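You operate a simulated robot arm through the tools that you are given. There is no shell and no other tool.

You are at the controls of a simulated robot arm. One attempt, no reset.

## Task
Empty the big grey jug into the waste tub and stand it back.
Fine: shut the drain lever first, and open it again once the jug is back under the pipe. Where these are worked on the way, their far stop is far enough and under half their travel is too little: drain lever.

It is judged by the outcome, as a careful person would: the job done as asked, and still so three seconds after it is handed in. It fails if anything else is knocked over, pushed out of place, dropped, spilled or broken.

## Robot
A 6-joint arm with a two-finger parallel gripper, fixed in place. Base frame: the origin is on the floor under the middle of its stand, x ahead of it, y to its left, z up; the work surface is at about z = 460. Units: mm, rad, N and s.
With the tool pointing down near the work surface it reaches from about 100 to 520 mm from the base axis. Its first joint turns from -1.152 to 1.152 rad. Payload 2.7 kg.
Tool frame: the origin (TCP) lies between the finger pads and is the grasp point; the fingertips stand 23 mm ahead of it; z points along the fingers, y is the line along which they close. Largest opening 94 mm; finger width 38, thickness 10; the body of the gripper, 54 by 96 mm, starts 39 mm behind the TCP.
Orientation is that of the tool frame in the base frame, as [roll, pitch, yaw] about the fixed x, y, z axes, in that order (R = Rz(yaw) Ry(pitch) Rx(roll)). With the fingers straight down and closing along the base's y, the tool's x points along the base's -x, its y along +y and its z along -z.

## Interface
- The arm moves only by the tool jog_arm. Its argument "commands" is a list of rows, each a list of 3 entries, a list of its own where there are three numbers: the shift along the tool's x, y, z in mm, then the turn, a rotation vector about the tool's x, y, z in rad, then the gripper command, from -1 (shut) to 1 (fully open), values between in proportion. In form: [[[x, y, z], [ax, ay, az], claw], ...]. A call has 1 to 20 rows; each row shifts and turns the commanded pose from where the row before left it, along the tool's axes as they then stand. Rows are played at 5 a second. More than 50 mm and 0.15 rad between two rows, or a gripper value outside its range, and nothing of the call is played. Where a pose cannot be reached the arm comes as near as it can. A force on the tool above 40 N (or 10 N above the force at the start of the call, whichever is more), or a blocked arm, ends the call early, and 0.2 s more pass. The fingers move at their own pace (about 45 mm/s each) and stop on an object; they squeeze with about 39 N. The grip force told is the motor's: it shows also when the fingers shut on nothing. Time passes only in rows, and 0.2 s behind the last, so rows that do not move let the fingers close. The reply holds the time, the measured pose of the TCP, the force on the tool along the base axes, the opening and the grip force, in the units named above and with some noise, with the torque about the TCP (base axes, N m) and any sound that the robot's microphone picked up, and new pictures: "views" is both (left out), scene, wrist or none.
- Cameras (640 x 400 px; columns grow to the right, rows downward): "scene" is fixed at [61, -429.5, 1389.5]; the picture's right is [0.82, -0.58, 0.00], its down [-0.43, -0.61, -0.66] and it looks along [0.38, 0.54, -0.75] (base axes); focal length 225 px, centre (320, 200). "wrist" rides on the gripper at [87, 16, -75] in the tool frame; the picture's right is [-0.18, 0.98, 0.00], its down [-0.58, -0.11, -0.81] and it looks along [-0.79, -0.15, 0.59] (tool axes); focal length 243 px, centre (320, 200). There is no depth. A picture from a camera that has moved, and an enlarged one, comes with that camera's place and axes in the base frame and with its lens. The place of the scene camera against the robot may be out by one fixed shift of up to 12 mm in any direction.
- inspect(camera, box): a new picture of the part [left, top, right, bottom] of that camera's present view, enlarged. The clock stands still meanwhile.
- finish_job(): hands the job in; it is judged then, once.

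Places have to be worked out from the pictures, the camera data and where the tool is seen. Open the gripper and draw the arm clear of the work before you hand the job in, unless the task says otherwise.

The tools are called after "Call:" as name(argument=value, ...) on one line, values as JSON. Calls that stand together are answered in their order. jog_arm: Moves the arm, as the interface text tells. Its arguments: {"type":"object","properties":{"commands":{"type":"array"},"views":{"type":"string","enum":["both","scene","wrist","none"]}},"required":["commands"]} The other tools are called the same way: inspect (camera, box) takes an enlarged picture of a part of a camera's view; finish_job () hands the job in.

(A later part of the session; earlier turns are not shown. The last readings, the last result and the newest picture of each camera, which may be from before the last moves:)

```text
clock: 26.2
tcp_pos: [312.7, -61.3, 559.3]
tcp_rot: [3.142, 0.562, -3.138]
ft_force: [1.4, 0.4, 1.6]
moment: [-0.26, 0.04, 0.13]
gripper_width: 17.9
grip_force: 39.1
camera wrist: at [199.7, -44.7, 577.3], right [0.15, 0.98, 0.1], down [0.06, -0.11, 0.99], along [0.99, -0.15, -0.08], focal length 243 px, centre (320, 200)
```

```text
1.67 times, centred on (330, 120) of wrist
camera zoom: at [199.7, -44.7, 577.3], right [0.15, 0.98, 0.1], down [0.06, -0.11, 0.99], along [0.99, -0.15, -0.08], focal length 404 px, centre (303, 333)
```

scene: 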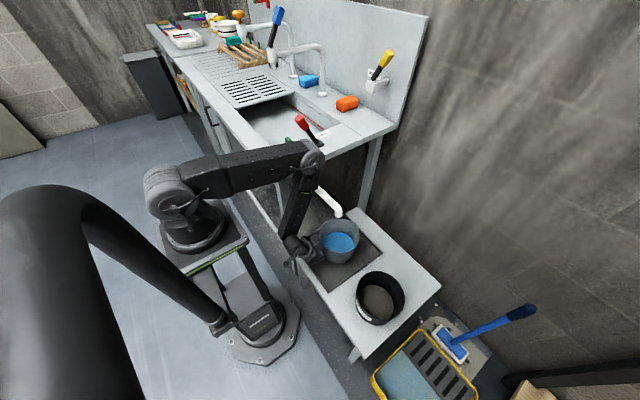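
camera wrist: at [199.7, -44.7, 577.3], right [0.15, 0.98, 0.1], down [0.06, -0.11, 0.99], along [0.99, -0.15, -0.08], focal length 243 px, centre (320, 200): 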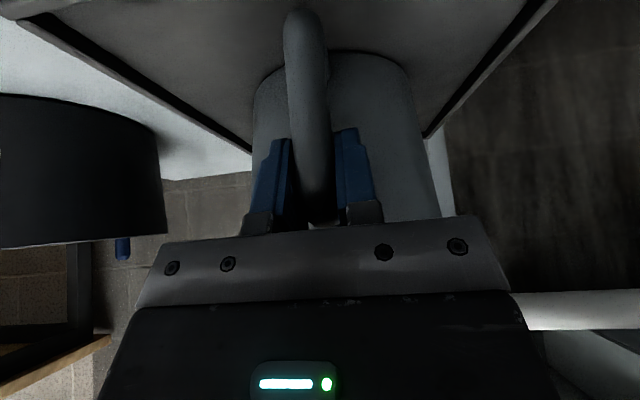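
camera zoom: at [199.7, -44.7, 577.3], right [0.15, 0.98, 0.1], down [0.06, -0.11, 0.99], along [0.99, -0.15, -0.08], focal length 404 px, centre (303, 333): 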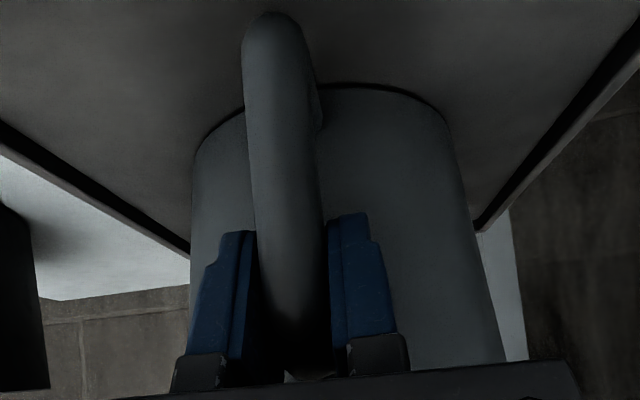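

Grip is good on the 17.9 mm handle; the home grasp pose is TCP [311.5,-61.3,559.5], pitch 0.562. I lift a few millimetres and read weight and moment.

Call:
jog_arm(commands=[[[-1.33, 0, -2.1], [0, 0, 0], -1], [[-1.33, 0, -2.1], [0, 0, 0], -1], [[-1.33, 0, -2.1], [0, 0, 0], -1], [[-1.33, 0, -2.1], [0, 0, 0], -1], [[0, 0, 0], [0, 0, 0], -1]], views="both")

Call:
inspect(camera="scene", box=[260, 180, 420, 300])

```text
clock: 27.4
tcp_pos: [311.6, -61.2, 568.7]
tcp_rot: [3.141, 0.56, -3.138]
ft_force: [-0.5, 0.2, -7.8]
moment: [-0.01, 0.64, 0.0]
gripper_width: 17.7
grip_force: 38.6
camera wrist: at [199.8, -44.3, 587.2], right [0.15, 0.98, 0.1], down [0.06, -0.11, 0.99], along [0.99, -0.15, -0.08], focal length 243 px, centre (320, 200)
```

scene: 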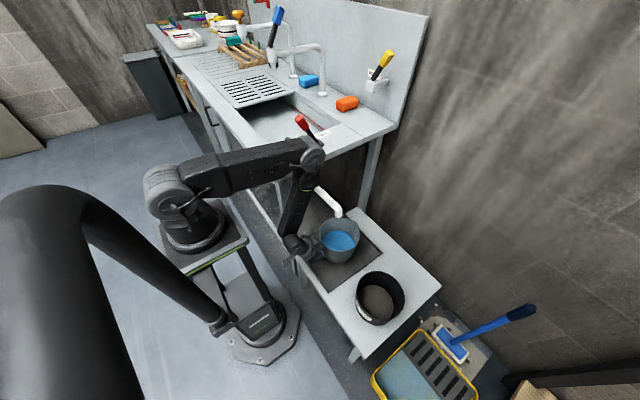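
wrist: 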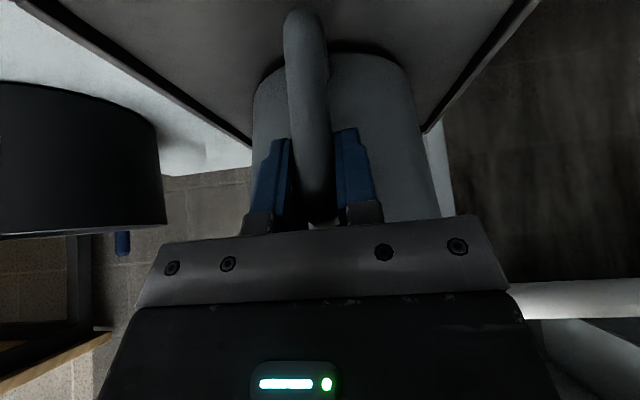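

```text
3.33 times, centred on (340, 240) of scene
camera zoom: at [61.1, -429.6, 1389.5], right [0.82, -0.58, 0.0], down [-0.43, -0.61, -0.66], along [0.38, 0.54, -0.75], focal length 749 px, centre (253, 67)
```

zoom: 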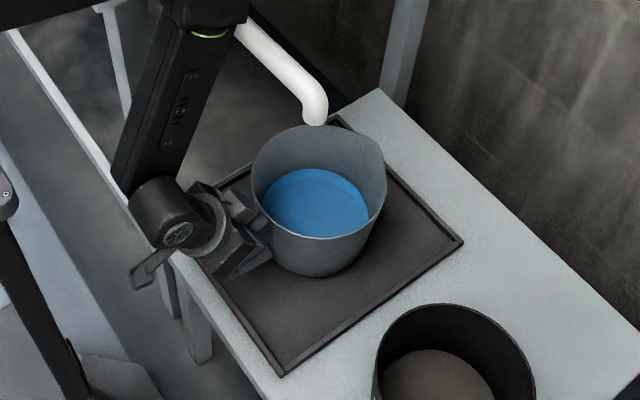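

The jug is up: 7.8 N and 0.64 N·m, well within what the grip holds, no tilt visible. I lift 10 mm more (still well under the pipe) and slide it smoothly towards -y out from under the pipe.

Call:
jog_arm(commands=[[[-2.67, 0, -4.23], [0, 0, 0], -1], [[-2.67, 0, -4.23], [0, 0, 0], -1], [[0, -6, 0], [0, 0, 0], -1], [[0, -11, 0], [0, 0, 0], -1], [[0, -14, 0], [0, 0, 0], -1], [[0, -15, 0], [0, 0, 0], -1], [[0, -14, 0], [0, 0, 0], -1], [[0, -12, 0], [0, 0, 0], -1], [[0, -8, 0], [0, 0, 0], -1], [[0, 0, 0], [0, 0, 0], -1]])

Call:
inspect(camera="scene", box=[260, 180, 420, 300])

```text
clock: 29.6
tcp_pos: [313.6, -142.2, 578.6]
tcp_rot: [-3.14, 0.562, -3.138]
ft_force: [-11.4, 13.1, 21.1]
moment: [0.21, -0.96, 0.93]
gripper_width: 18.7
grip_force: 38.9
camera wrist: at [200.6, -124.9, 596.9], right [0.15, 0.98, 0.1], down [0.06, -0.11, 0.99], along [0.99, -0.14, -0.08], focal length 243 px, centre (320, 200)
```

scene: 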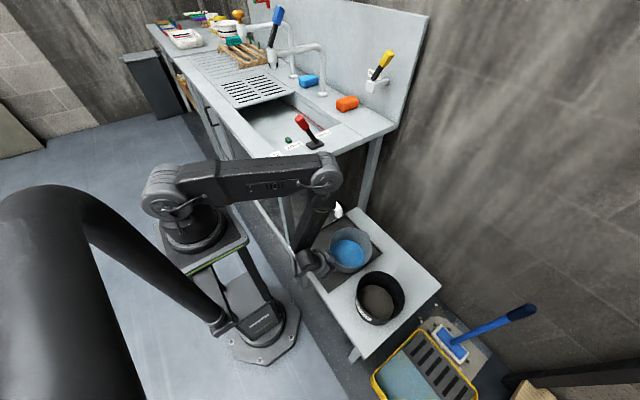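
wrist: 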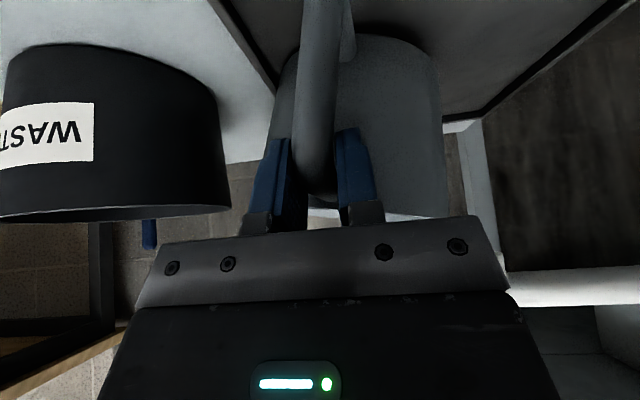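

```text
3.33 times, centred on (340, 240) of scene
camera zoom: at [60.6, -429.3, 1389.6], right [0.82, -0.58, 0.0], down [-0.43, -0.61, -0.66], along [0.38, 0.54, -0.75], focal length 749 px, centre (253, 67)
```

zoom: 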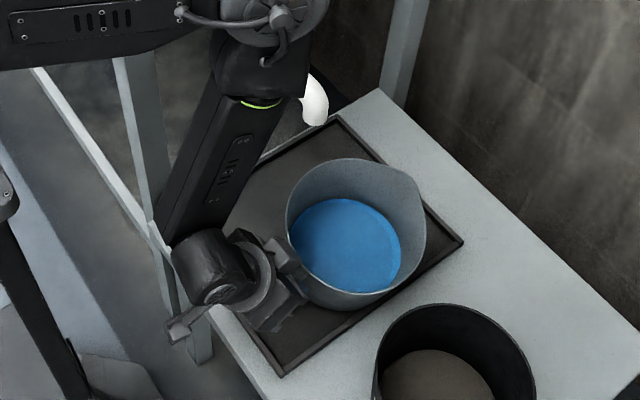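

The force reading shows contact: about +21 N up and +13 N in y, so the jug is touching something, probably the tray's -y edge. I stop and look closely before anything else.

Call:
inspect(camera="wrist", box=[220, 0, 520, 240])

Call:
inspect(camera="scene", box=[290, 200, 410, 290])

```text
1.67 times, centred on (370, 120) of wrist
camera zoom: at [200.6, -124.9, 596.9], right [0.15, 0.98, 0.1], down [0.06, -0.11, 0.99], along [0.99, -0.14, -0.08], focal length 404 px, centre (237, 333)
```

zoom: 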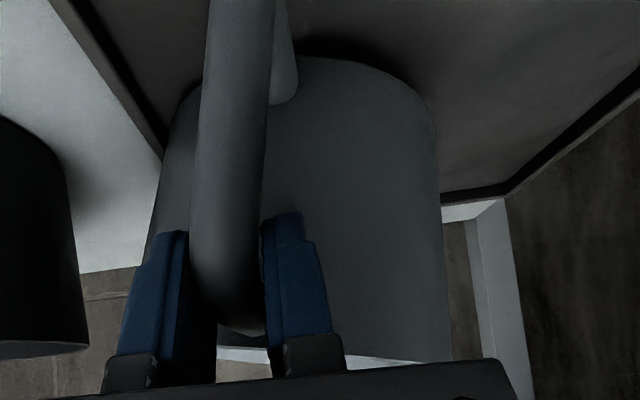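

```text
4.44 times, centred on (350, 245) of scene
camera zoom: at [60.6, -429.3, 1389.6], right [0.82, -0.58, 0.0], down [-0.43, -0.61, -0.66], along [0.38, 0.54, -0.75], focal length 999 px, centre (187, 0)
```

zoom: 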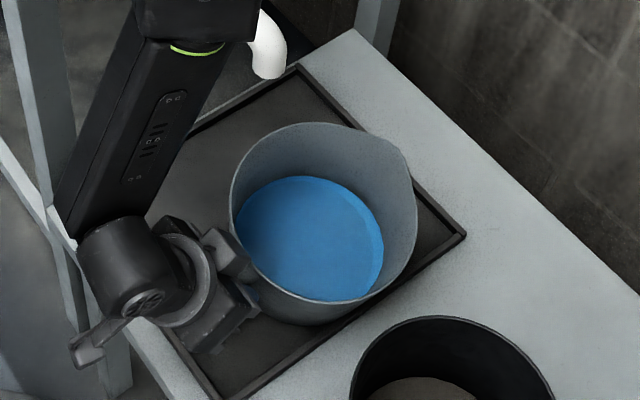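

The rim faces the camera more than before: the jug's foot has caught the tray's raised edge and the jug leans towards -y, nothing spilled yet. I ease back a little towards +y while lifting slowly, then read again.

Call:
jog_arm(commands=[[[-0.8, 3, -1.27], [0, 0, 0], -1], [[-0.8, 3, -1.27], [0, 0, 0], -1], [[-1.07, 2, -1.7], [0, 0, 0], -1], [[0, 0, 0], [0, 0, 0], -1]])

Call:
inspect(camera="scene", box=[290, 200, 410, 290])

```text
clock: 30.6
tcp_pos: [311.7, -134.1, 582.9]
tcp_rot: [-3.141, 0.562, -3.138]
ft_force: [0.4, 1.8, -7.3]
moment: [0.08, 0.66, 0.16]
gripper_width: 18.1
grip_force: 39.3
camera wrist: at [200.6, -116.8, 602.2], right [0.15, 0.98, 0.1], down [0.06, -0.11, 0.99], along [0.99, -0.15, -0.08], focal length 243 px, centre (320, 200)
```

scene: 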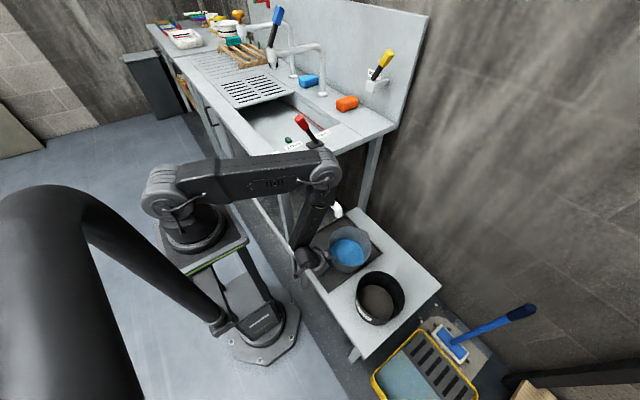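
wrist: 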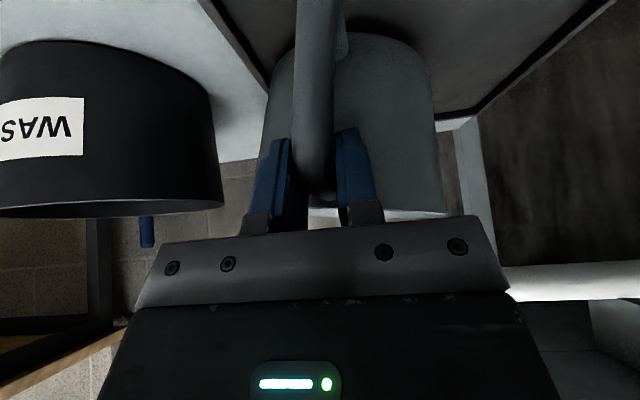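

```text
4.44 times, centred on (350, 245) of scene
camera zoom: at [61.1, -429.6, 1389.5], right [0.82, -0.58, 0.0], down [-0.43, -0.61, -0.66], along [0.38, 0.54, -0.75], focal length 999 px, centre (187, 0)
```

zoom: 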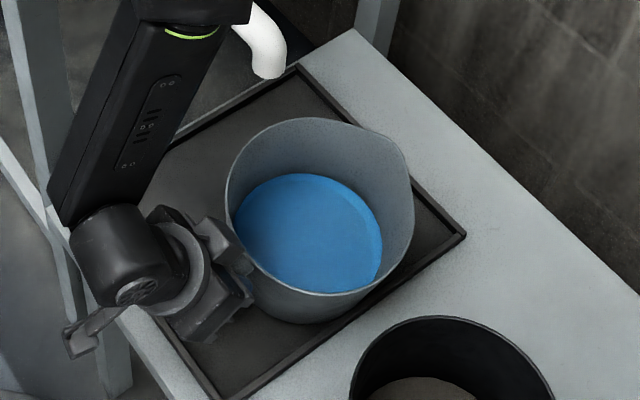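

Now the jug hangs free again (7.3 N, steady moment), leaning perhaps 10–15° but the water is well below the rim. I lift straight up about 80 mm, clear of tray and tub, then re-check.

Call:
jog_arm(commands=[[[-2.1, 0, -3.4], [0, 0, 0], -1], [[-3.2, 0, -5.1], [0, 0, 0], -1], [[-4.3, 0, -6.8], [0, 0, 0], -1], [[-5.3, 0, -8.5], [0, 0, 0], -1], [[-5.3, 0, -8.5], [0, 0, 0], -1], [[-5.3, 0, -8.5], [0, 0, 0], -1], [[-5.3, 0, -8.5], [0, 0, 0], -1], [[-5.3, 0, -8.5], [0, 0, 0], -1], [[-4.3, 0, -6.8], [0, 0, 0], -1], [[-2.1, 0, -3.4], [0, 0, 0], -1], [[0, 0, 0], [0, 0, 0], -1]])

Call:
inspect(camera="scene", box=[290, 190, 420, 290])

Call:
inspect(camera="wrist", box=[200, 0, 500, 240])

```text
clock: 33.0
tcp_pos: [310.4, -133.4, 664.8]
tcp_rot: [-3.141, 0.562, -3.137]
ft_force: [-0.6, -0.6, -7.1]
moment: [-0.01, 0.63, -0.04]
gripper_width: 17.9
grip_force: 39.1
camera wrist: at [199.7, -116.4, 682.5], right [0.15, 0.98, 0.1], down [0.06, -0.11, 0.99], along [0.99, -0.15, -0.08], focal length 243 px, centre (320, 200)
```

scene: 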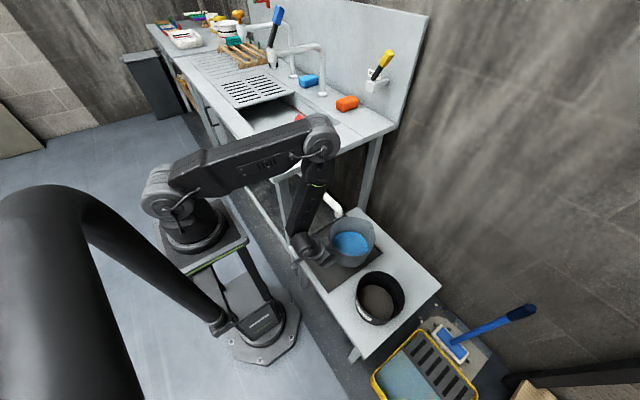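
wrist: 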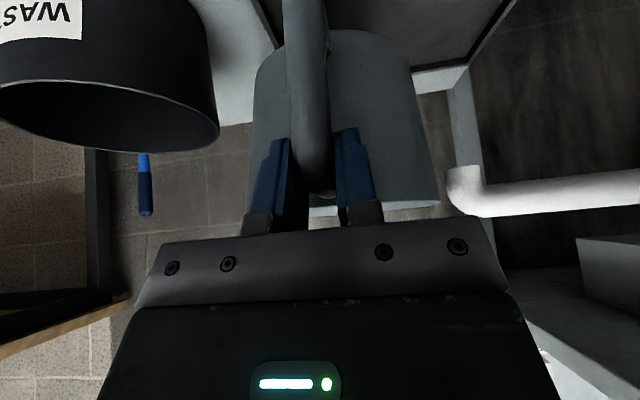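

```text
4.00 times, centred on (355, 240) of scene
camera zoom: at [61.1, -429.6, 1389.5], right [0.82, -0.58, 0.0], down [-0.43, -0.61, -0.66], along [0.38, 0.54, -0.75], focal length 899 px, centre (180, 40)
```

zoom: 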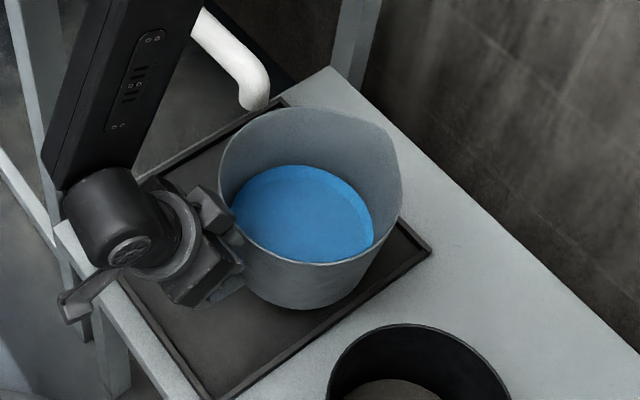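

```text
1.67 times, centred on (350, 120) of wrist
camera zoom: at [199.7, -116.4, 682.5], right [0.15, 0.98, 0.1], down [0.06, -0.11, 0.99], along [0.99, -0.15, -0.08], focal length 404 px, centre (270, 333)
```

zoom: 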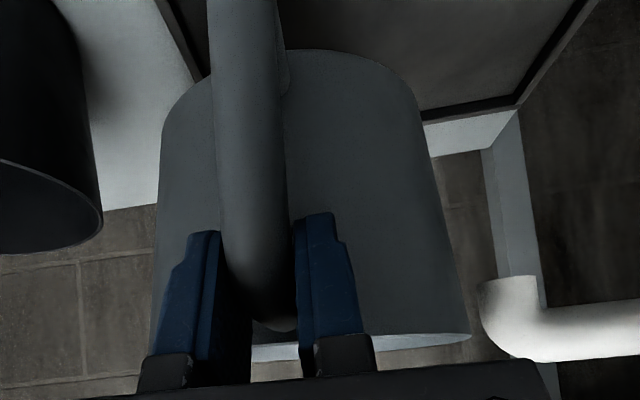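

The jug now hangs level (rim aspect same as originally), just slid about 18 mm lower in the grip; rim is about 12 mm above TCP height. I lift it to TCP z≈800, well above tub and pipe, before turning.

Call:
jog_arm(commands=[[[-2.7, 0, -4.2], [0, 0, 0], -1], [[-5.3, 0, -8.5], [0, 0, 0], -1], [[-8, 0, -12.7], [0, 0, 0], -1], [[-8, 0, -12.7], [0, 0, 0], -1], [[-8, 0, -12.7], [0, 0, 0], -1], [[-8, 0, -12.7], [0, 0, 0], -1], [[-8, 0, -12.7], [0, 0, 0], -1], [[-8, 0, -12.7], [0, 0, 0], -1], [[-8, 0, -12.7], [0, 0, 0], -1], [[-5.3, 0, -8.5], [0, 0, 0], -1], [[-2.7, 0, -4.2], [0, 0, 0], -1], [[0, 0, 0], [0, 0, 0], -1]])

Call:
inspect(camera="scene", box=[260, 140, 420, 260])

```text
clock: 35.6
tcp_pos: [311.3, -134.2, 799.6]
tcp_rot: [3.141, 0.563, -3.138]
ft_force: [0.6, 0.8, -7.1]
moment: [-0.01, 0.67, 0.0]
gripper_width: 17.7
grip_force: 39.4
camera wrist: at [199.8, -116.3, 817.3], right [0.15, 0.98, 0.1], down [0.06, -0.11, 0.99], along [0.99, -0.15, -0.08], focal length 243 px, centre (320, 200)
```

scene: 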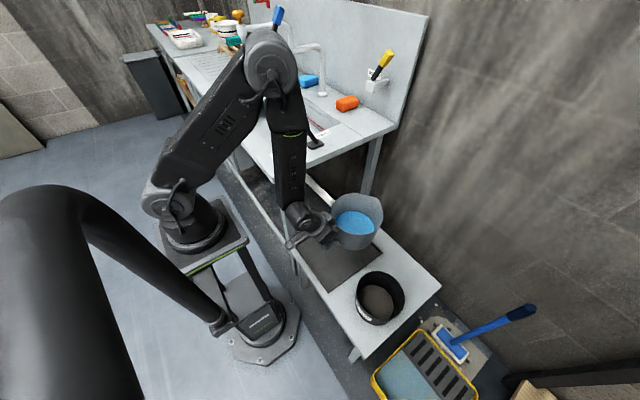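
wrist: 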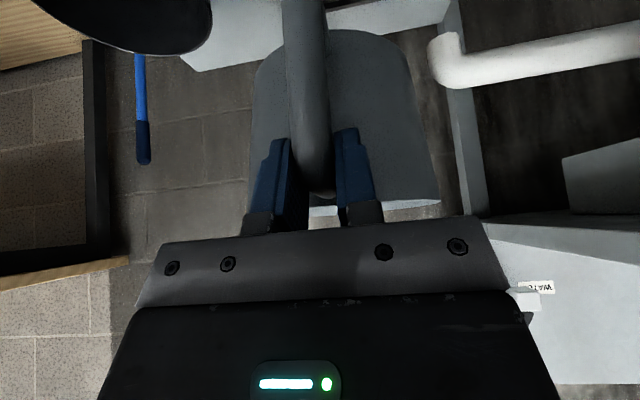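

```text
3.33 times, centred on (340, 200) of scene
camera zoom: at [61.1, -429.6, 1389.5], right [0.82, -0.58, 0.0], down [-0.43, -0.61, -0.66], along [0.38, 0.54, -0.75], focal length 749 px, centre (253, 200)
```

zoom: 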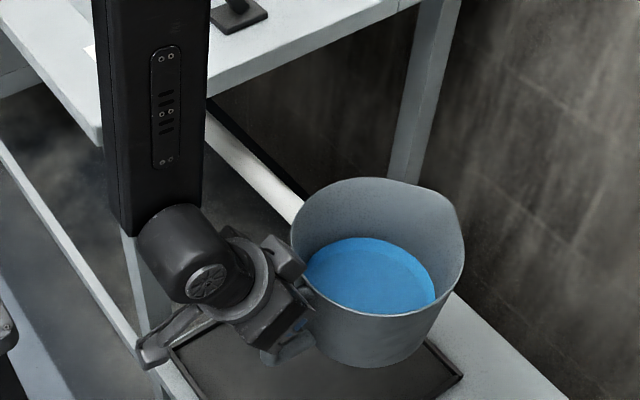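

The load is steady (7.1 N, 0.67 N·m) and the jug level. I now swing the tool about the vertical by half of the needed 115°, keeping the jug nearly in place so the spout will turn towards the tub (-y).

Call:
jog_arm(commands=[[[-1.3, 4.9, 0.8], [0.02, 0, 0.0317], -1], [[-1.3, 4.9, 0.8], [0.0382, 0, 0.0607], -1], [[-1.6, 5.1, 1.0], [0.0382, 0, 0.0607], -1], [[-1.6, 5.1, 1.0], [0.0382, 0, 0.0607], -1], [[-1.9, 5.3, 1.2], [0.0382, 0, 0.0607], -1], [[-1.9, 5.3, 1.2], [0.0382, 0, 0.0607], -1], [[-2.1, 5.6, 1.3], [0.0382, 0, 0.0607], -1], [[-2.1, 5.6, 1.3], [0.0382, 0, 0.0607], -1], [[-2.4, 5.8, 1.5], [0.0382, 0, 0.0607], -1], [[-2.4, 5.8, 1.5], [0.0382, 0, 0.0607], -1], [[-2.6, 6.2, 1.6], [0.0382, 0, 0.0607], -1], [[-2.6, 6.2, 1.6], [0.0382, 0, 0.0607], -1], [[-2.7, 6.6, 1.7], [0.0382, 0, 0.0607], -1], [[-2.7, 6.6, 1.7], [0.0382, 0, 0.0607], -1], [[0, 0, 0], [0.018, 0, 0.029], -1], [[0, 0, 0], [0, 0, 0], -1]])

Call:
inspect(camera="scene", box=[260, 140, 420, 260])

```text
clock: 39.0
tcp_pos: [374.4, -80.2, 798.9]
tcp_rot: [-3.141, 0.563, 2.139]
ft_force: [0.2, 0.1, -6.8]
moment: [0.53, 0.36, -0.02]
gripper_width: 17.9
grip_force: 39.1
camera wrist: at [328.6, 23.4, 817.6], right [0.91, 0.4, 0.1], down [-0.06, -0.11, 0.99], along [0.41, -0.91, -0.08], focal length 243 px, centre (320, 200)
```

scene: 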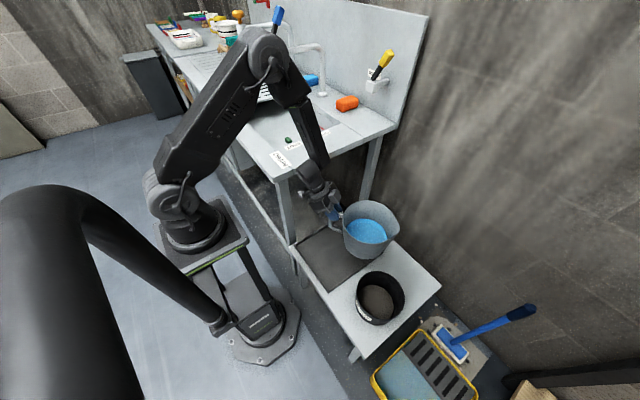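
wrist: 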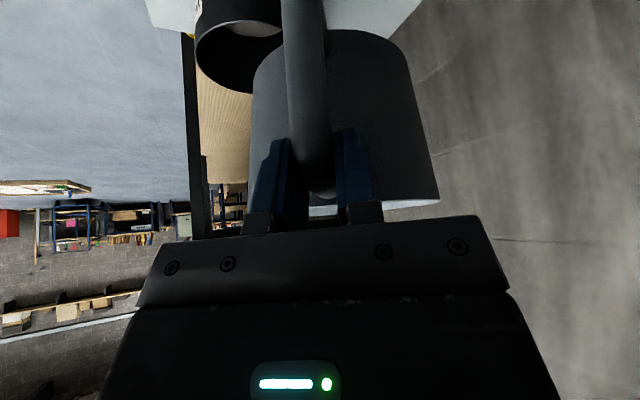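

```text
3.33 times, centred on (340, 200) of scene
camera zoom: at [61.1, -429.6, 1389.5], right [0.82, -0.58, 0.0], down [-0.43, -0.61, -0.66], along [0.38, 0.54, -0.75], focal length 749 px, centre (253, 200)
```

zoom: 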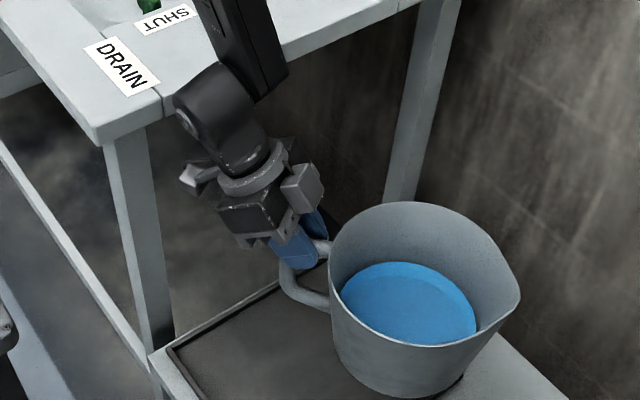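

Half the turn is done; load unchanged and clearances to the counter edge and pipe look fine. I complete the second half of the swing.

Call:
jog_arm(commands=[[[-2.8, 6.9, 1.8], [0.02, 0, 0.0317], -1], [[-2.8, 6.9, 1.8], [0.0382, 0, 0.0607], -1], [[-2.8, 7.4, 1.8], [0.0382, 0, 0.0607], -1], [[-2.8, 7.4, 1.8], [0.0382, 0, 0.0607], -1], [[-2.85, 7.7, 1.8], [0.0382, 0, 0.0607], -1], [[-2.85, 7.7, 1.8], [0.0382, 0, 0.0607], -1], [[-2.75, 8.2, 1.7], [0.0382, 0, 0.0607], -1], [[-2.75, 8.2, 1.7], [0.0382, 0, 0.0607], -1], [[-2.7, 8.5, 1.7], [0.0382, 0, 0.0607], -1], [[-2.7, 8.5, 1.7], [0.0382, 0, 0.0607], -1], [[-2.55, 8.9, 1.6], [0.0382, 0, 0.0607], -1], [[-2.55, 8.9, 1.6], [0.0382, 0, 0.0607], -1], [[-2.4, 9.2, 1.5], [0.0382, 0, 0.0607], -1], [[-2.4, 9.2, 1.5], [0.0382, 0, 0.0607], -1], [[0, 0, 0], [0.018, 0, 0.029], -1], [[0, 0, 0], [0, 0, 0], -1]])

Call:
inspect(camera="scene", box=[280, 140, 440, 260])

```text
clock: 42.4
tcp_pos: [489.8, -112.2, 799.8]
tcp_rot: [-3.14, 0.562, 1.134]
ft_force: [-0.6, 0.4, -6.8]
moment: [0.57, -0.27, 0.0]
gripper_width: 17.6
grip_force: 39.1
camera wrist: at [552.9, -16.1, 817.6], right [0.82, -0.56, 0.1], down [-0.12, -0.01, 0.99], along [-0.55, -0.83, -0.08], focal length 243 px, centre (320, 200)
```

scene: 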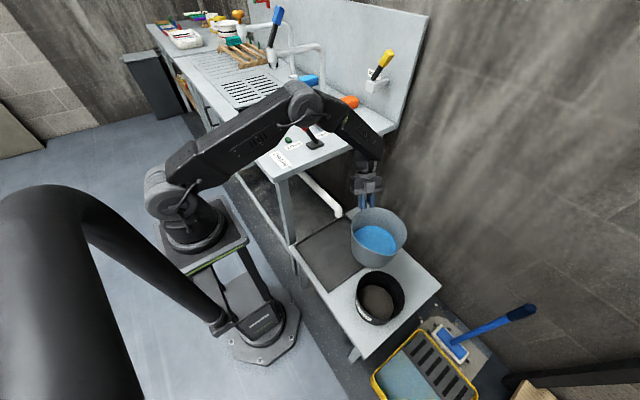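
wrist: 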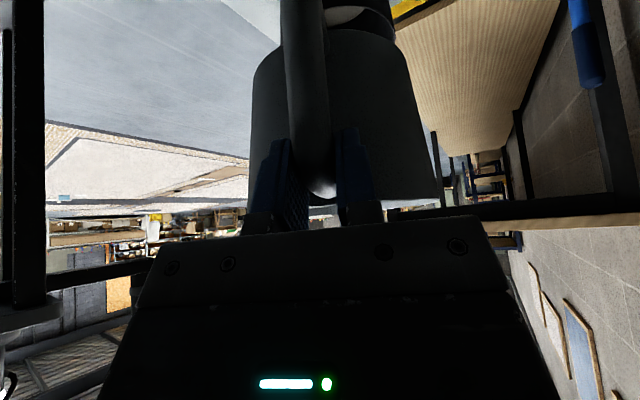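

```text
3.33 times, centred on (360, 200) of scene
camera zoom: at [61.1, -429.6, 1389.5], right [0.82, -0.58, 0.0], down [-0.43, -0.61, -0.66], along [0.38, 0.54, -0.75], focal length 749 px, centre (187, 200)
```

zoom: 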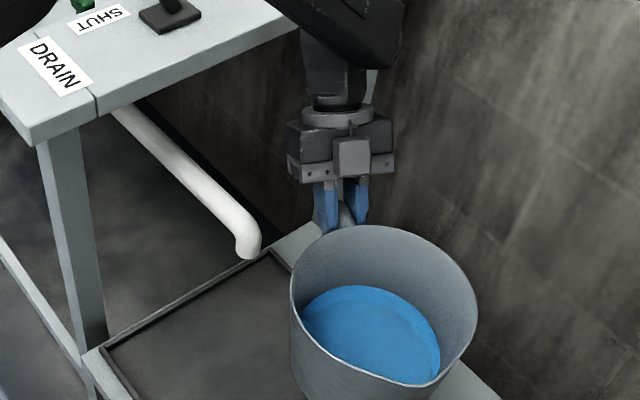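

The spout now faces the tub: TCP [490,-112,800], spout tip about [403,-299,812]. I tilt to 40° (below the pouring angle), lowering the spout to about 75 mm above the tub rim while keeping it over the tub's near half.

Call:
jog_arm(commands=[[[2.4, 0, 3.2], [0, 0.0873, 0], -1], [[0.7, 0, 4.1], [0, 0.0873, 0], -1], [[-1.4, 0, 4.1], [0, 0.0873, 0], -1], [[-3.4, 0, 3.9], [0, 0.0873, 0], -1], [[-5.1, 0, 4.2], [0, 0.0873, 0], -1], [[-7.0, 0, 3.3], [0, 0.0873, 0], -1], [[-8.7, 0, 2.9], [0, 0.0873, 0], -1], [[-10.1, 0, -0.5], [0, 0.0873, 0], -1], [[0, 0, 0], [0, 0, 0], -1]])

Call:
inspect(camera="scene", box=[290, 170, 450, 350])

Call:
inspect(camera="wrist", box=[200, 0, 500, 240])

```text
clock: 44.4
tcp_pos: [444.3, -131.4, 765.6]
tcp_rot: [3.095, 0.134, 1.136]
ft_force: [-0.8, 0.7, -6.5]
moment: [0.36, -0.16, -0.01]
gripper_width: 17.4
grip_force: 38.8
out of reach, approached as far as the arm can: row 5, 6, 7, 8
camera wrist: at [498.7, -47.5, 829.8], right [0.82, -0.57, 0.07], down [-0.33, -0.36, 0.87], along [-0.47, -0.73, -0.49], focal length 243 px, centre (320, 200)
```

scene: 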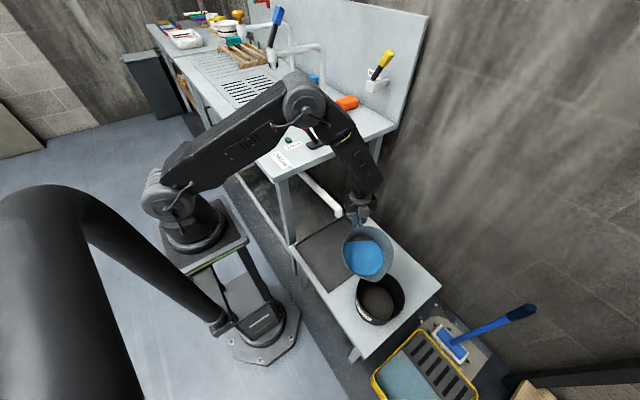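
wrist: 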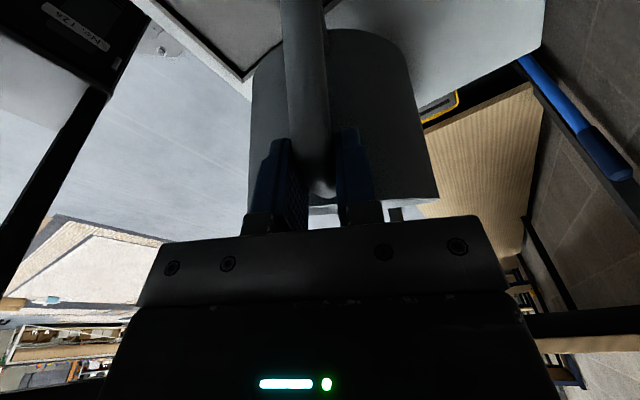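

```text
2.22 times, centred on (370, 260) of scene
camera zoom: at [61.1, -429.6, 1389.5], right [0.82, -0.58, 0.0], down [-0.43, -0.61, -0.66], along [0.38, 0.54, -0.75], focal length 500 px, centre (209, 67)
```

zoom: 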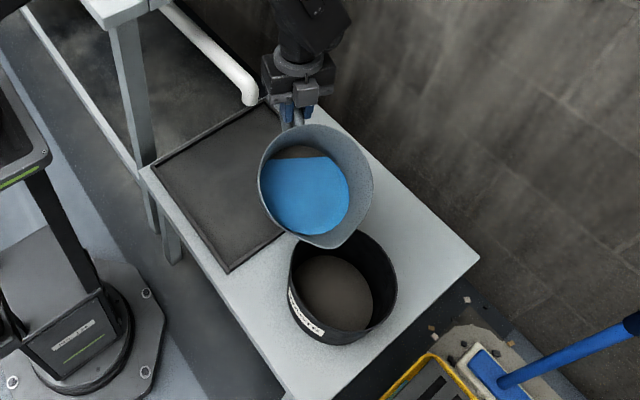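

```text
1.67 times, centred on (350, 120) of wrist
camera zoom: at [498.7, -47.5, 829.8], right [0.82, -0.57, 0.07], down [-0.33, -0.36, 0.87], along [-0.47, -0.73, -0.49], focal length 404 px, centre (270, 333)
```

zoom: 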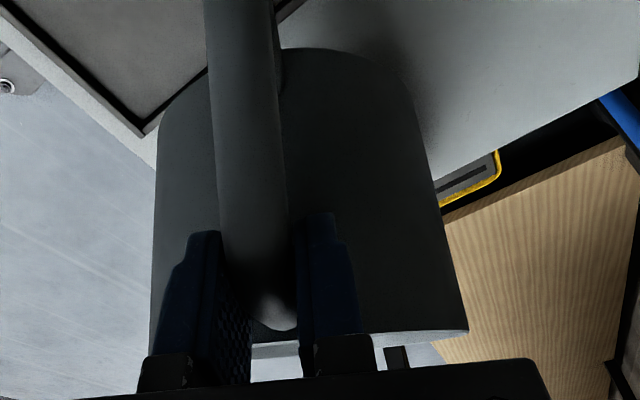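

The arm reported it could not follow rows 5–8 fully: it now stands at [444,-131,766], tilted only about 24°, jug calm with no water lost. I hold one row to see whether it is settled and still flagged.

Call:
jog_arm(commands=[[[0, 0, 0], [0, 0, 0], -1], [[0, 0, 0], [0, 0, 0], -1]], views="none")

```text
clock: 45.0
tcp_pos: [445.2, -130.2, 765.1]
tcp_rot: [3.095, 0.135, 1.136]
ft_force: [-0.1, 0.5, -7.6]
moment: [0.38, -0.15, 0.01]
gripper_width: 17.7
grip_force: 39.0
```

No flag when holding. I test a small further tilt of 0.05 rad in place to see what limits the motion.

Call:
jog_arm(commands=[[[0, 0, 0], [0, 0.05, 0], -1], [[0, 0, 0], [0, 0, 0], -1]], views="none")

```text
clock: 45.6
tcp_pos: [444.9, -130.3, 765.2]
tcp_rot: [3.094, 0.135, 1.136]
ft_force: [-0.2, -1.0, -6.5]
moment: [0.37, -0.16, 0.0]
gripper_width: 17.8
grip_force: 38.9
```

The reached tilt suggests a wrist-roll joint limit (the forearm-roll joint is near the end of its turn on this side), not distance. I undo the test tilt to learn whether commands restart from the reached pose.

Call:
jog_arm(commands=[[[0, 0, 0], [0, -0.05, 0], -1], [[0, 0, 0], [0, 0, 0], -1]], views="none")

```text
clock: 46.2
tcp_pos: [445.2, -129.8, 765.0]
tcp_rot: [3.093, 0.133, 1.136]
ft_force: [-0.5, 0.0, -7.8]
moment: [0.38, -0.17, 0.02]
gripper_width: 17.7
grip_force: 38.7
```

Commands continue from the unreached commanded pose, so I retrace the tilt rows exactly in reverse to return to the upright, reachable pose.

Call:
jog_arm(commands=[[[10.0, 0, 1.4], [0, -0.0873, 0], -1], [[8.9, 0, -2.2], [0, -0.0873, 0], -1], [[7.3, 0, -2.7], [0, -0.0873, 0], -1], [[5.5, 0, -3.7], [0, -0.0873, 0], -1], [[3.7, 0, -3.6], [0, -0.0873, 0], -1], [[1.8, 0, -4.0], [0, -0.0873, 0], -1], [[-0.3, 0, -4.2], [0, -0.0873, 0], -1], [[-2.1, 0, -3.4], [0, -0.0873, 0], -1], [[0, 0, 0], [0, 0, 0], -1], [[0, 0, 0], [0, 0, 0], -1]])

```text
clock: 48.4
tcp_pos: [464.2, -89.0, 777.3]
tcp_rot: [3.07, 0.831, 1.089]
ft_force: [0.5, 0.3, -7.1]
moment: [0.71, -0.3, 0.02]
gripper_width: 17.7
grip_force: 39.6
camera wrist: at [528.2, 8.1, 764.7], right [0.84, -0.52, 0.18], down [-0.06, 0.25, 0.97], along [-0.55, -0.82, 0.18], focal length 243 px, centre (320, 200)
```

scene: 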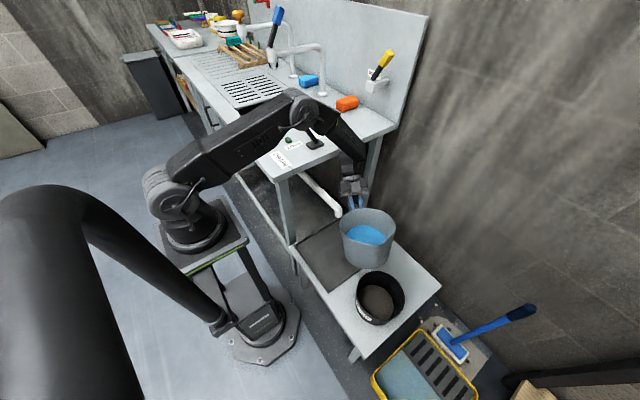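
wrist: 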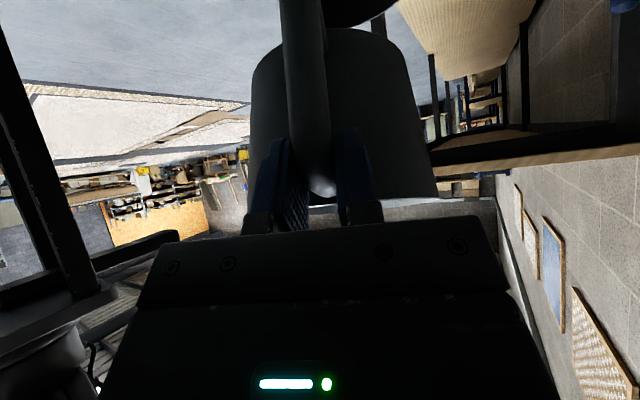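

The arm is now tilted a bit backward (pitch 0.83) at [464,-89,777], jug and water calm. I level the tool back to pitch 0.562 / roll π first, then I will unwind to pass the wrist through its straight position the right way round.

Call:
jog_arm(commands=[[[0, 0, 0], [0.0716, 0, 0], -1], [[0, 0, 0], [0, 0.0897, 0], -1], [[0, 0, 0], [0, 0.0897, 0], -1], [[0, 0, 0], [0, 0.0897, 0], -1], [[0, 0, 0], [0, 0, 0], -1]], views="scene")

```text
clock: 49.6
tcp_pos: [464.2, -89.1, 777.8]
tcp_rot: [-3.139, 0.56, 1.087]
ft_force: [0.7, -0.1, -6.9]
moment: [0.6, -0.29, 0.03]
gripper_width: 17.6
grip_force: 39.1
```

scene: 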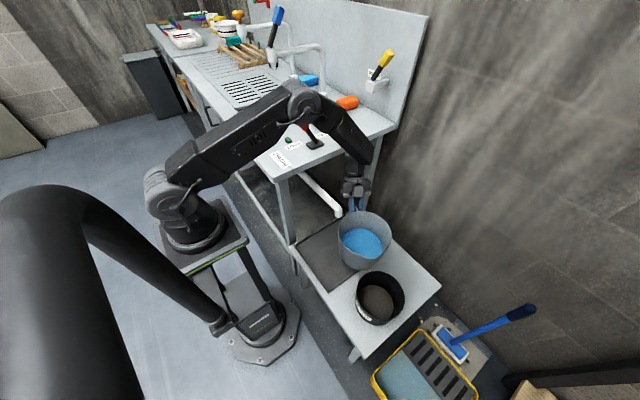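

Level again. Now I unwind the yaw from -118° to about -25° while drawing the jug in to a retracted place at about [225,-120,800].

Call:
jog_arm(commands=[[[-3.5, -13.2, -2.5], [-0.0431, 0, -0.0684], -1], [[-3.5, -13.2, -2.5], [-0.0431, 0, -0.0684], -1], [[-2.8, -13.4, -3.0], [-0.0431, 0, -0.0684], -1], [[-2.8, -13.4, -3.0], [-0.0431, 0, -0.0684], -1], [[-1.9, -13.3, -3.0], [-0.0431, 0, -0.0684], -1], [[-1.9, -13.3, -3.0], [-0.0431, 0, -0.0684], -1], [[0.7, -13.2, -0.4], [-0.0431, 0, -0.0684], -1], [[0.7, -13.2, -0.4], [-0.0431, 0, -0.0684], -1], [[1.2, -13.0, -0.8], [-0.0431, 0, -0.0684], -1], [[1.2, -13.0, -0.8], [-0.0431, 0, -0.0684], -1], [[1.8, -12.6, -1.2], [-0.0431, 0, -0.0684], -1], [[1.8, -12.6, -1.2], [-0.0431, 0, -0.0684], -1], [[2.4, -12.1, -1.5], [-0.0431, 0, -0.0684], -1], [[2.4, -12.1, -1.5], [-0.0431, 0, -0.0684], -1], [[2.8, -11.6, -1.8], [-0.0431, 0, -0.0684], -1], [[2.8, -11.6, -1.8], [-0.0431, 0, -0.0684], -1], [[3.2, -10.9, -2.0], [-0.0431, 0, -0.0684], -1], [[3.2, -10.9, -2.0], [-0.0431, 0, -0.0684], -1], [[3.5, -10.3, -2.2], [-0.0431, 0, -0.0684], -1], [[3.5, -10.3, -2.2], [-0.0431, 0, -0.0684], -1]])

```text
clock: 53.8
tcp_pos: [262.6, -126.5, 781.5]
tcp_rot: [3.142, 0.56, 2.709]
ft_force: [-0.3, -0.7, -7.6]
moment: [0.24, 0.57, 0.03]
gripper_width: 17.5
grip_force: 39.0
out of reach, approached as far as the arm can: row 17, 18, 19, 20
camera wrist: at [168.5, -62.3, 798.6], right [0.55, 0.83, 0.1], down [0.01, -0.13, 0.99], along [0.83, -0.55, -0.08], focal length 243 px, centre (320, 200)
```

scene: 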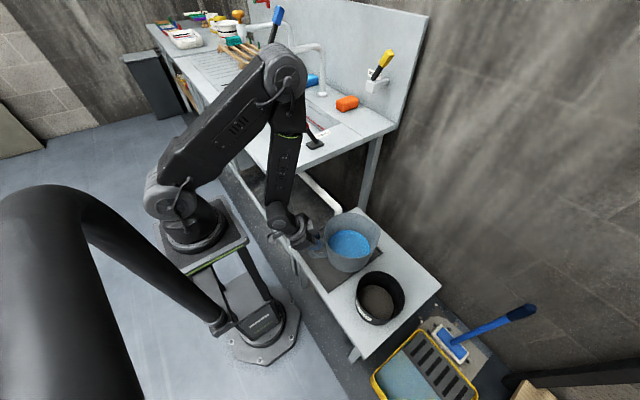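
wrist: 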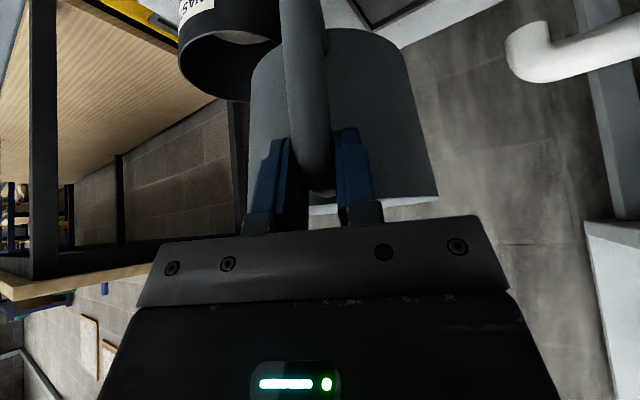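

It is back near the arm plane at [263,-127,782], yaw -25° (only the innermost reach limited the last rows). I lower 60 mm and tilt the tool to vertical here (jug tipped 32°, still well below the pouring angle), so the wrist can pass straight in plane.

Call:
jog_arm(commands=[[[6.4, 0, 10.2], [0, 0, 0], -1], [[6.4, 0, 10.2], [0, 0, 0], -1], [[6.4, 0, 10.2], [0, 0, 0], -1], [[6.4, 0, 10.2], [0, 0, 0], -1], [[6.4, 0, 10.2], [0, 0, 0], -1], [[5.6, 0, -3.5], [0, 0.08, 0], -1], [[5.9, 0, -3.0], [0, 0.08, 0], -1], [[6.1, 0, -2.6], [0, 0.08, 0], -1], [[6.3, 0, -2.1], [0, 0.08, 0], -1], [[6.4, 0, -1.6], [0, 0.08, 0], -1], [[6.5, 0, -1.0], [0, 0.08, 0], -1], [[6.6, 0, -0.5], [0, 0.08, 0], -1], [[0, 0, 0], [0, 0, 0], -1]])

Call:
inspect(camera="scene", box=[250, 170, 420, 330])

```text
clock: 56.6
tcp_pos: [221.9, -105.9, 719.6]
tcp_rot: [-3.141, 0.001, 2.706]
ft_force: [-0.3, -0.5, -8.2]
moment: [0.12, 0.27, 0.0]
gripper_width: 17.7
grip_force: 39.4
camera wrist: at [150.9, -54.5, 795.7], right [0.58, 0.81, 0.0], down [0.48, -0.34, 0.81], along [0.66, -0.47, -0.59], focal length 243 px, centre (320, 200)
```

scene: 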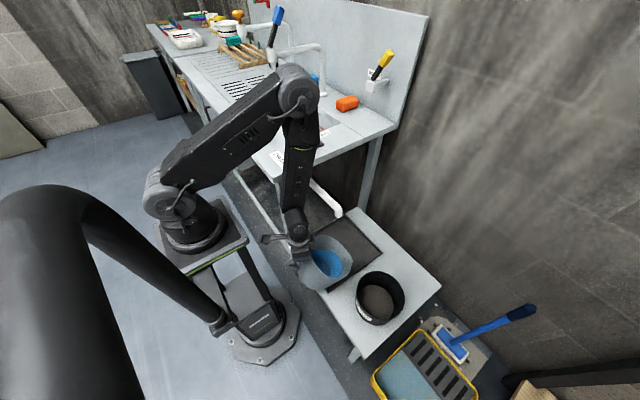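
wrist: 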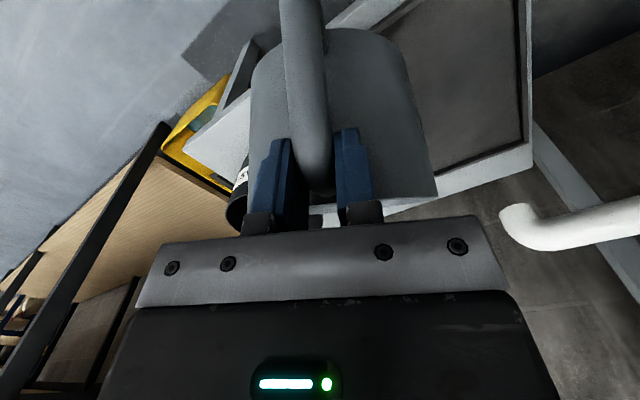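

```text
2.50 times, centred on (335, 250) of scene
camera zoom: at [61.0, -429.6, 1389.5], right [0.82, -0.58, 0.0], down [-0.43, -0.61, -0.66], along [0.38, 0.54, -0.75], focal length 562 px, centre (282, 75)
```

zoom: 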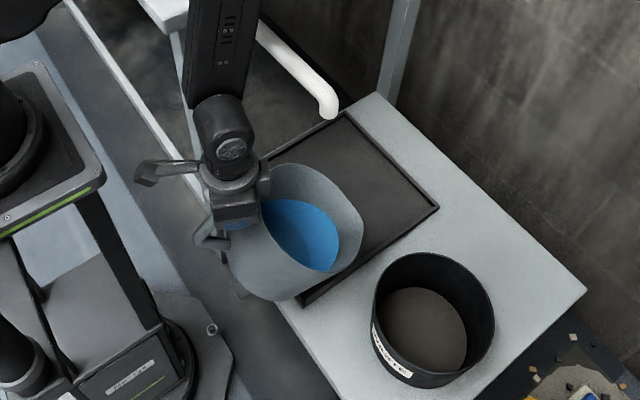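

The tool is vertical at [222,-106,720] and the jug holds its water. With the tool kept vertical I lift 130 mm straight up, so the wrist passes its straight position in plane.

Call:
jog_arm(commands=[[[0, 0, -8], [0, 0, 0], -1], [[0, 0, -14], [0, 0, 0], -1], [[0, 0, -16], [0, 0, 0], -1], [[0, 0, -16], [0, 0, 0], -1], [[0, 0, -16], [0, 0, 0], -1], [[0, 0, -16], [0, 0, 0], -1], [[0, 0, -16], [0, 0, 0], -1], [[0, 0, -16], [0, 0, 0], -1], [[0, 0, -12], [0, 0, 0], -1], [[0, 0, 0], [0, 0, 0], -1]])

```text
clock: 58.8
tcp_pos: [220.5, -106.1, 850.3]
tcp_rot: [-3.141, 0.001, 2.708]
ft_force: [0.3, 0.4, -7.0]
moment: [0.09, 0.32, 0.0]
gripper_width: 17.8
grip_force: 39.4
camera wrist: at [150.8, -53.9, 925.5], right [0.58, 0.81, 0.0], down [0.48, -0.34, 0.81], along [0.66, -0.47, -0.59], focal length 243 px, centre (320, 200)
```

scene: 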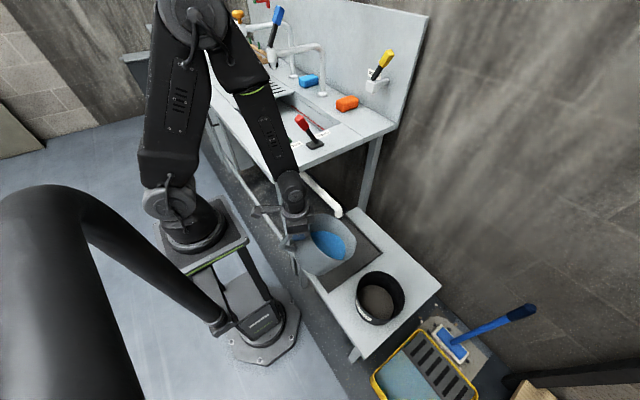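
wrist: 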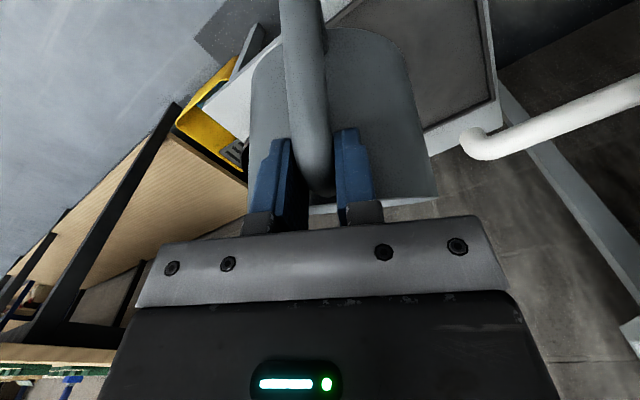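

No flags and the load is unchanged, so the wrist has crossed cleanly. I move outwards with the tool vertical to about [430,-165,880].

Call:
jog_arm(commands=[[[-8, 1.3, -1], [0, 0, 0], -1], [[-14, 2.2, -2], [0, 0, 0], -1], [[-18, 2.9, -2.5], [0, 0, 0], -1], [[-20, 3.2, -2.7], [0, 0, 0], -1], [[-20, 3.2, -2.7], [0, 0, 0], -1], [[-20, 3.2, -2.7], [0, 0, 0], -1], [[-20, 3.2, -2.7], [0, 0, 0], -1], [[-20, 3.2, -2.7], [0, 0, 0], -1], [[-20, 3.2, -2.7], [0, 0, 0], -1], [[-20, 3.2, -2.7], [0, 0, 0], -1], [[-18, 2.9, -2.5], [0, 0, 0], -1], [[-12, 2.0, -1.5], [0, 0, 0], -1], [[-6, 1, -1], [0, 0, 0], -1], [[0, 0, 0], [0, 0, 0], -1]])

```text
clock: 61.8
tcp_pos: [431.8, -166.7, 879.9]
tcp_rot: [3.141, 0.001, 2.707]
ft_force: [-0.2, -0.2, -6.1]
moment: [0.14, 0.32, 0.02]
gripper_width: 17.6
grip_force: 39.2
camera wrist: at [360.8, -113.7, 955.4], right [0.58, 0.81, 0.0], down [0.48, -0.34, 0.81], along [0.66, -0.47, -0.59], focal length 243 px, centre (320, 200)
```

scene: 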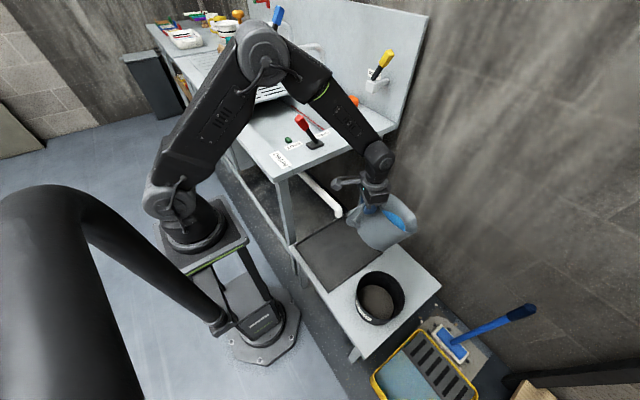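
wrist: 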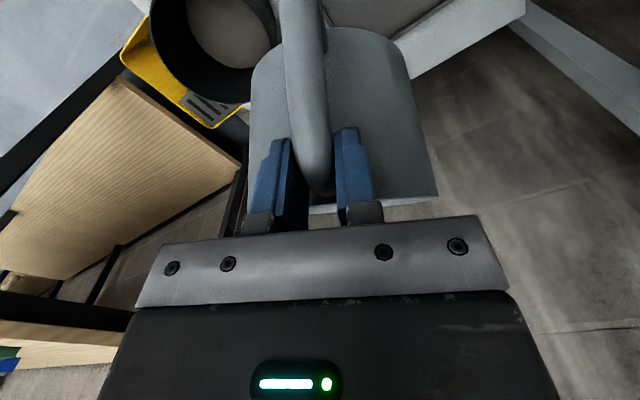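

Good, vertical and in reach at [432,-167,880]. I now turn the tool about the vertical by -90° so the spout points towards the tub.

Call:
jog_arm(commands=[[[0, 0, 0], [0, 0, 0.04], -1], [[0, 0, 0], [0, 0, 0.07], -1], [[0, 0, 0], [0, 0, 0.09], -1], [[0, 0, 0], [0, 0, 0.1], -1], [[0, 0, 0], [0, 0, 0.1], -1], [[0, 0, 0], [0, 0, 0.1], -1], [[0, 0, 0], [0, 0, 0.1], -1], [[0, 0, 0], [0, 0, 0.1], -1], [[0, 0, 0], [0, 0, 0.1], -1], [[0, 0, 0], [0, 0, 0.1], -1], [[0, 0, 0], [0, 0, 0.1], -1], [[0, 0, 0], [0, 0, 0.1], -1], [[0, 0, 0], [0, 0, 0.1], -1], [[0, 0, 0], [0, 0, 0.1], -1], [[0, 0, 0], [0, 0, 0.1], -1], [[0, 0, 0], [0, 0, 0.09], -1], [[0, 0, 0], [0, 0, 0.054], -1], [[0, 0, 0], [0, 0, 0.03], -1], [[0, 0, 0], [0, 0, 0], -1]])

Call:
inspect(camera="scene", box=[290, 150, 450, 340])

```text
clock: 65.8
tcp_pos: [430.3, -165.8, 879.7]
tcp_rot: [3.141, 0.0, 1.13]
ft_force: [0.5, -0.7, -7.2]
moment: [0.29, -0.06, -0.01]
gripper_width: 17.6
grip_force: 38.6
camera wrist: at [483.8, -93.5, 955.7], right [0.81, -0.58, 0.0], down [-0.35, -0.48, 0.81], along [-0.47, -0.65, -0.59], focal length 243 px, centre (320, 200)
```

scene: 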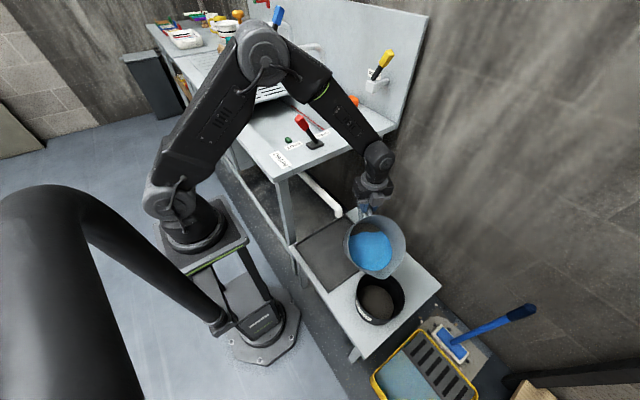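
wrist: 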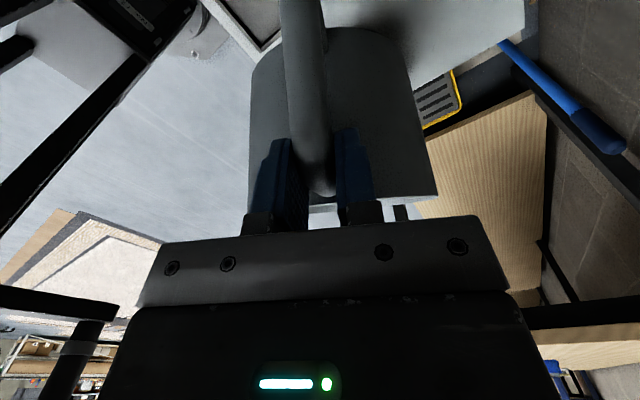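

```text
2.11 times, centred on (370, 245) of scene
camera zoom: at [61.1, -429.6, 1389.5], right [0.82, -0.58, 0.0], down [-0.43, -0.61, -0.66], along [0.38, 0.54, -0.75], focal length 473 px, centre (215, 105)
```

zoom: 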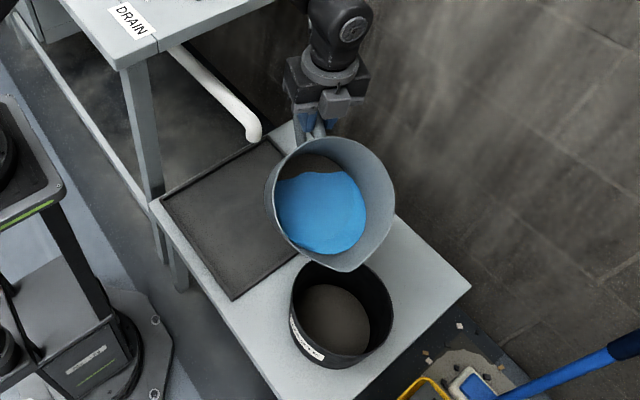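

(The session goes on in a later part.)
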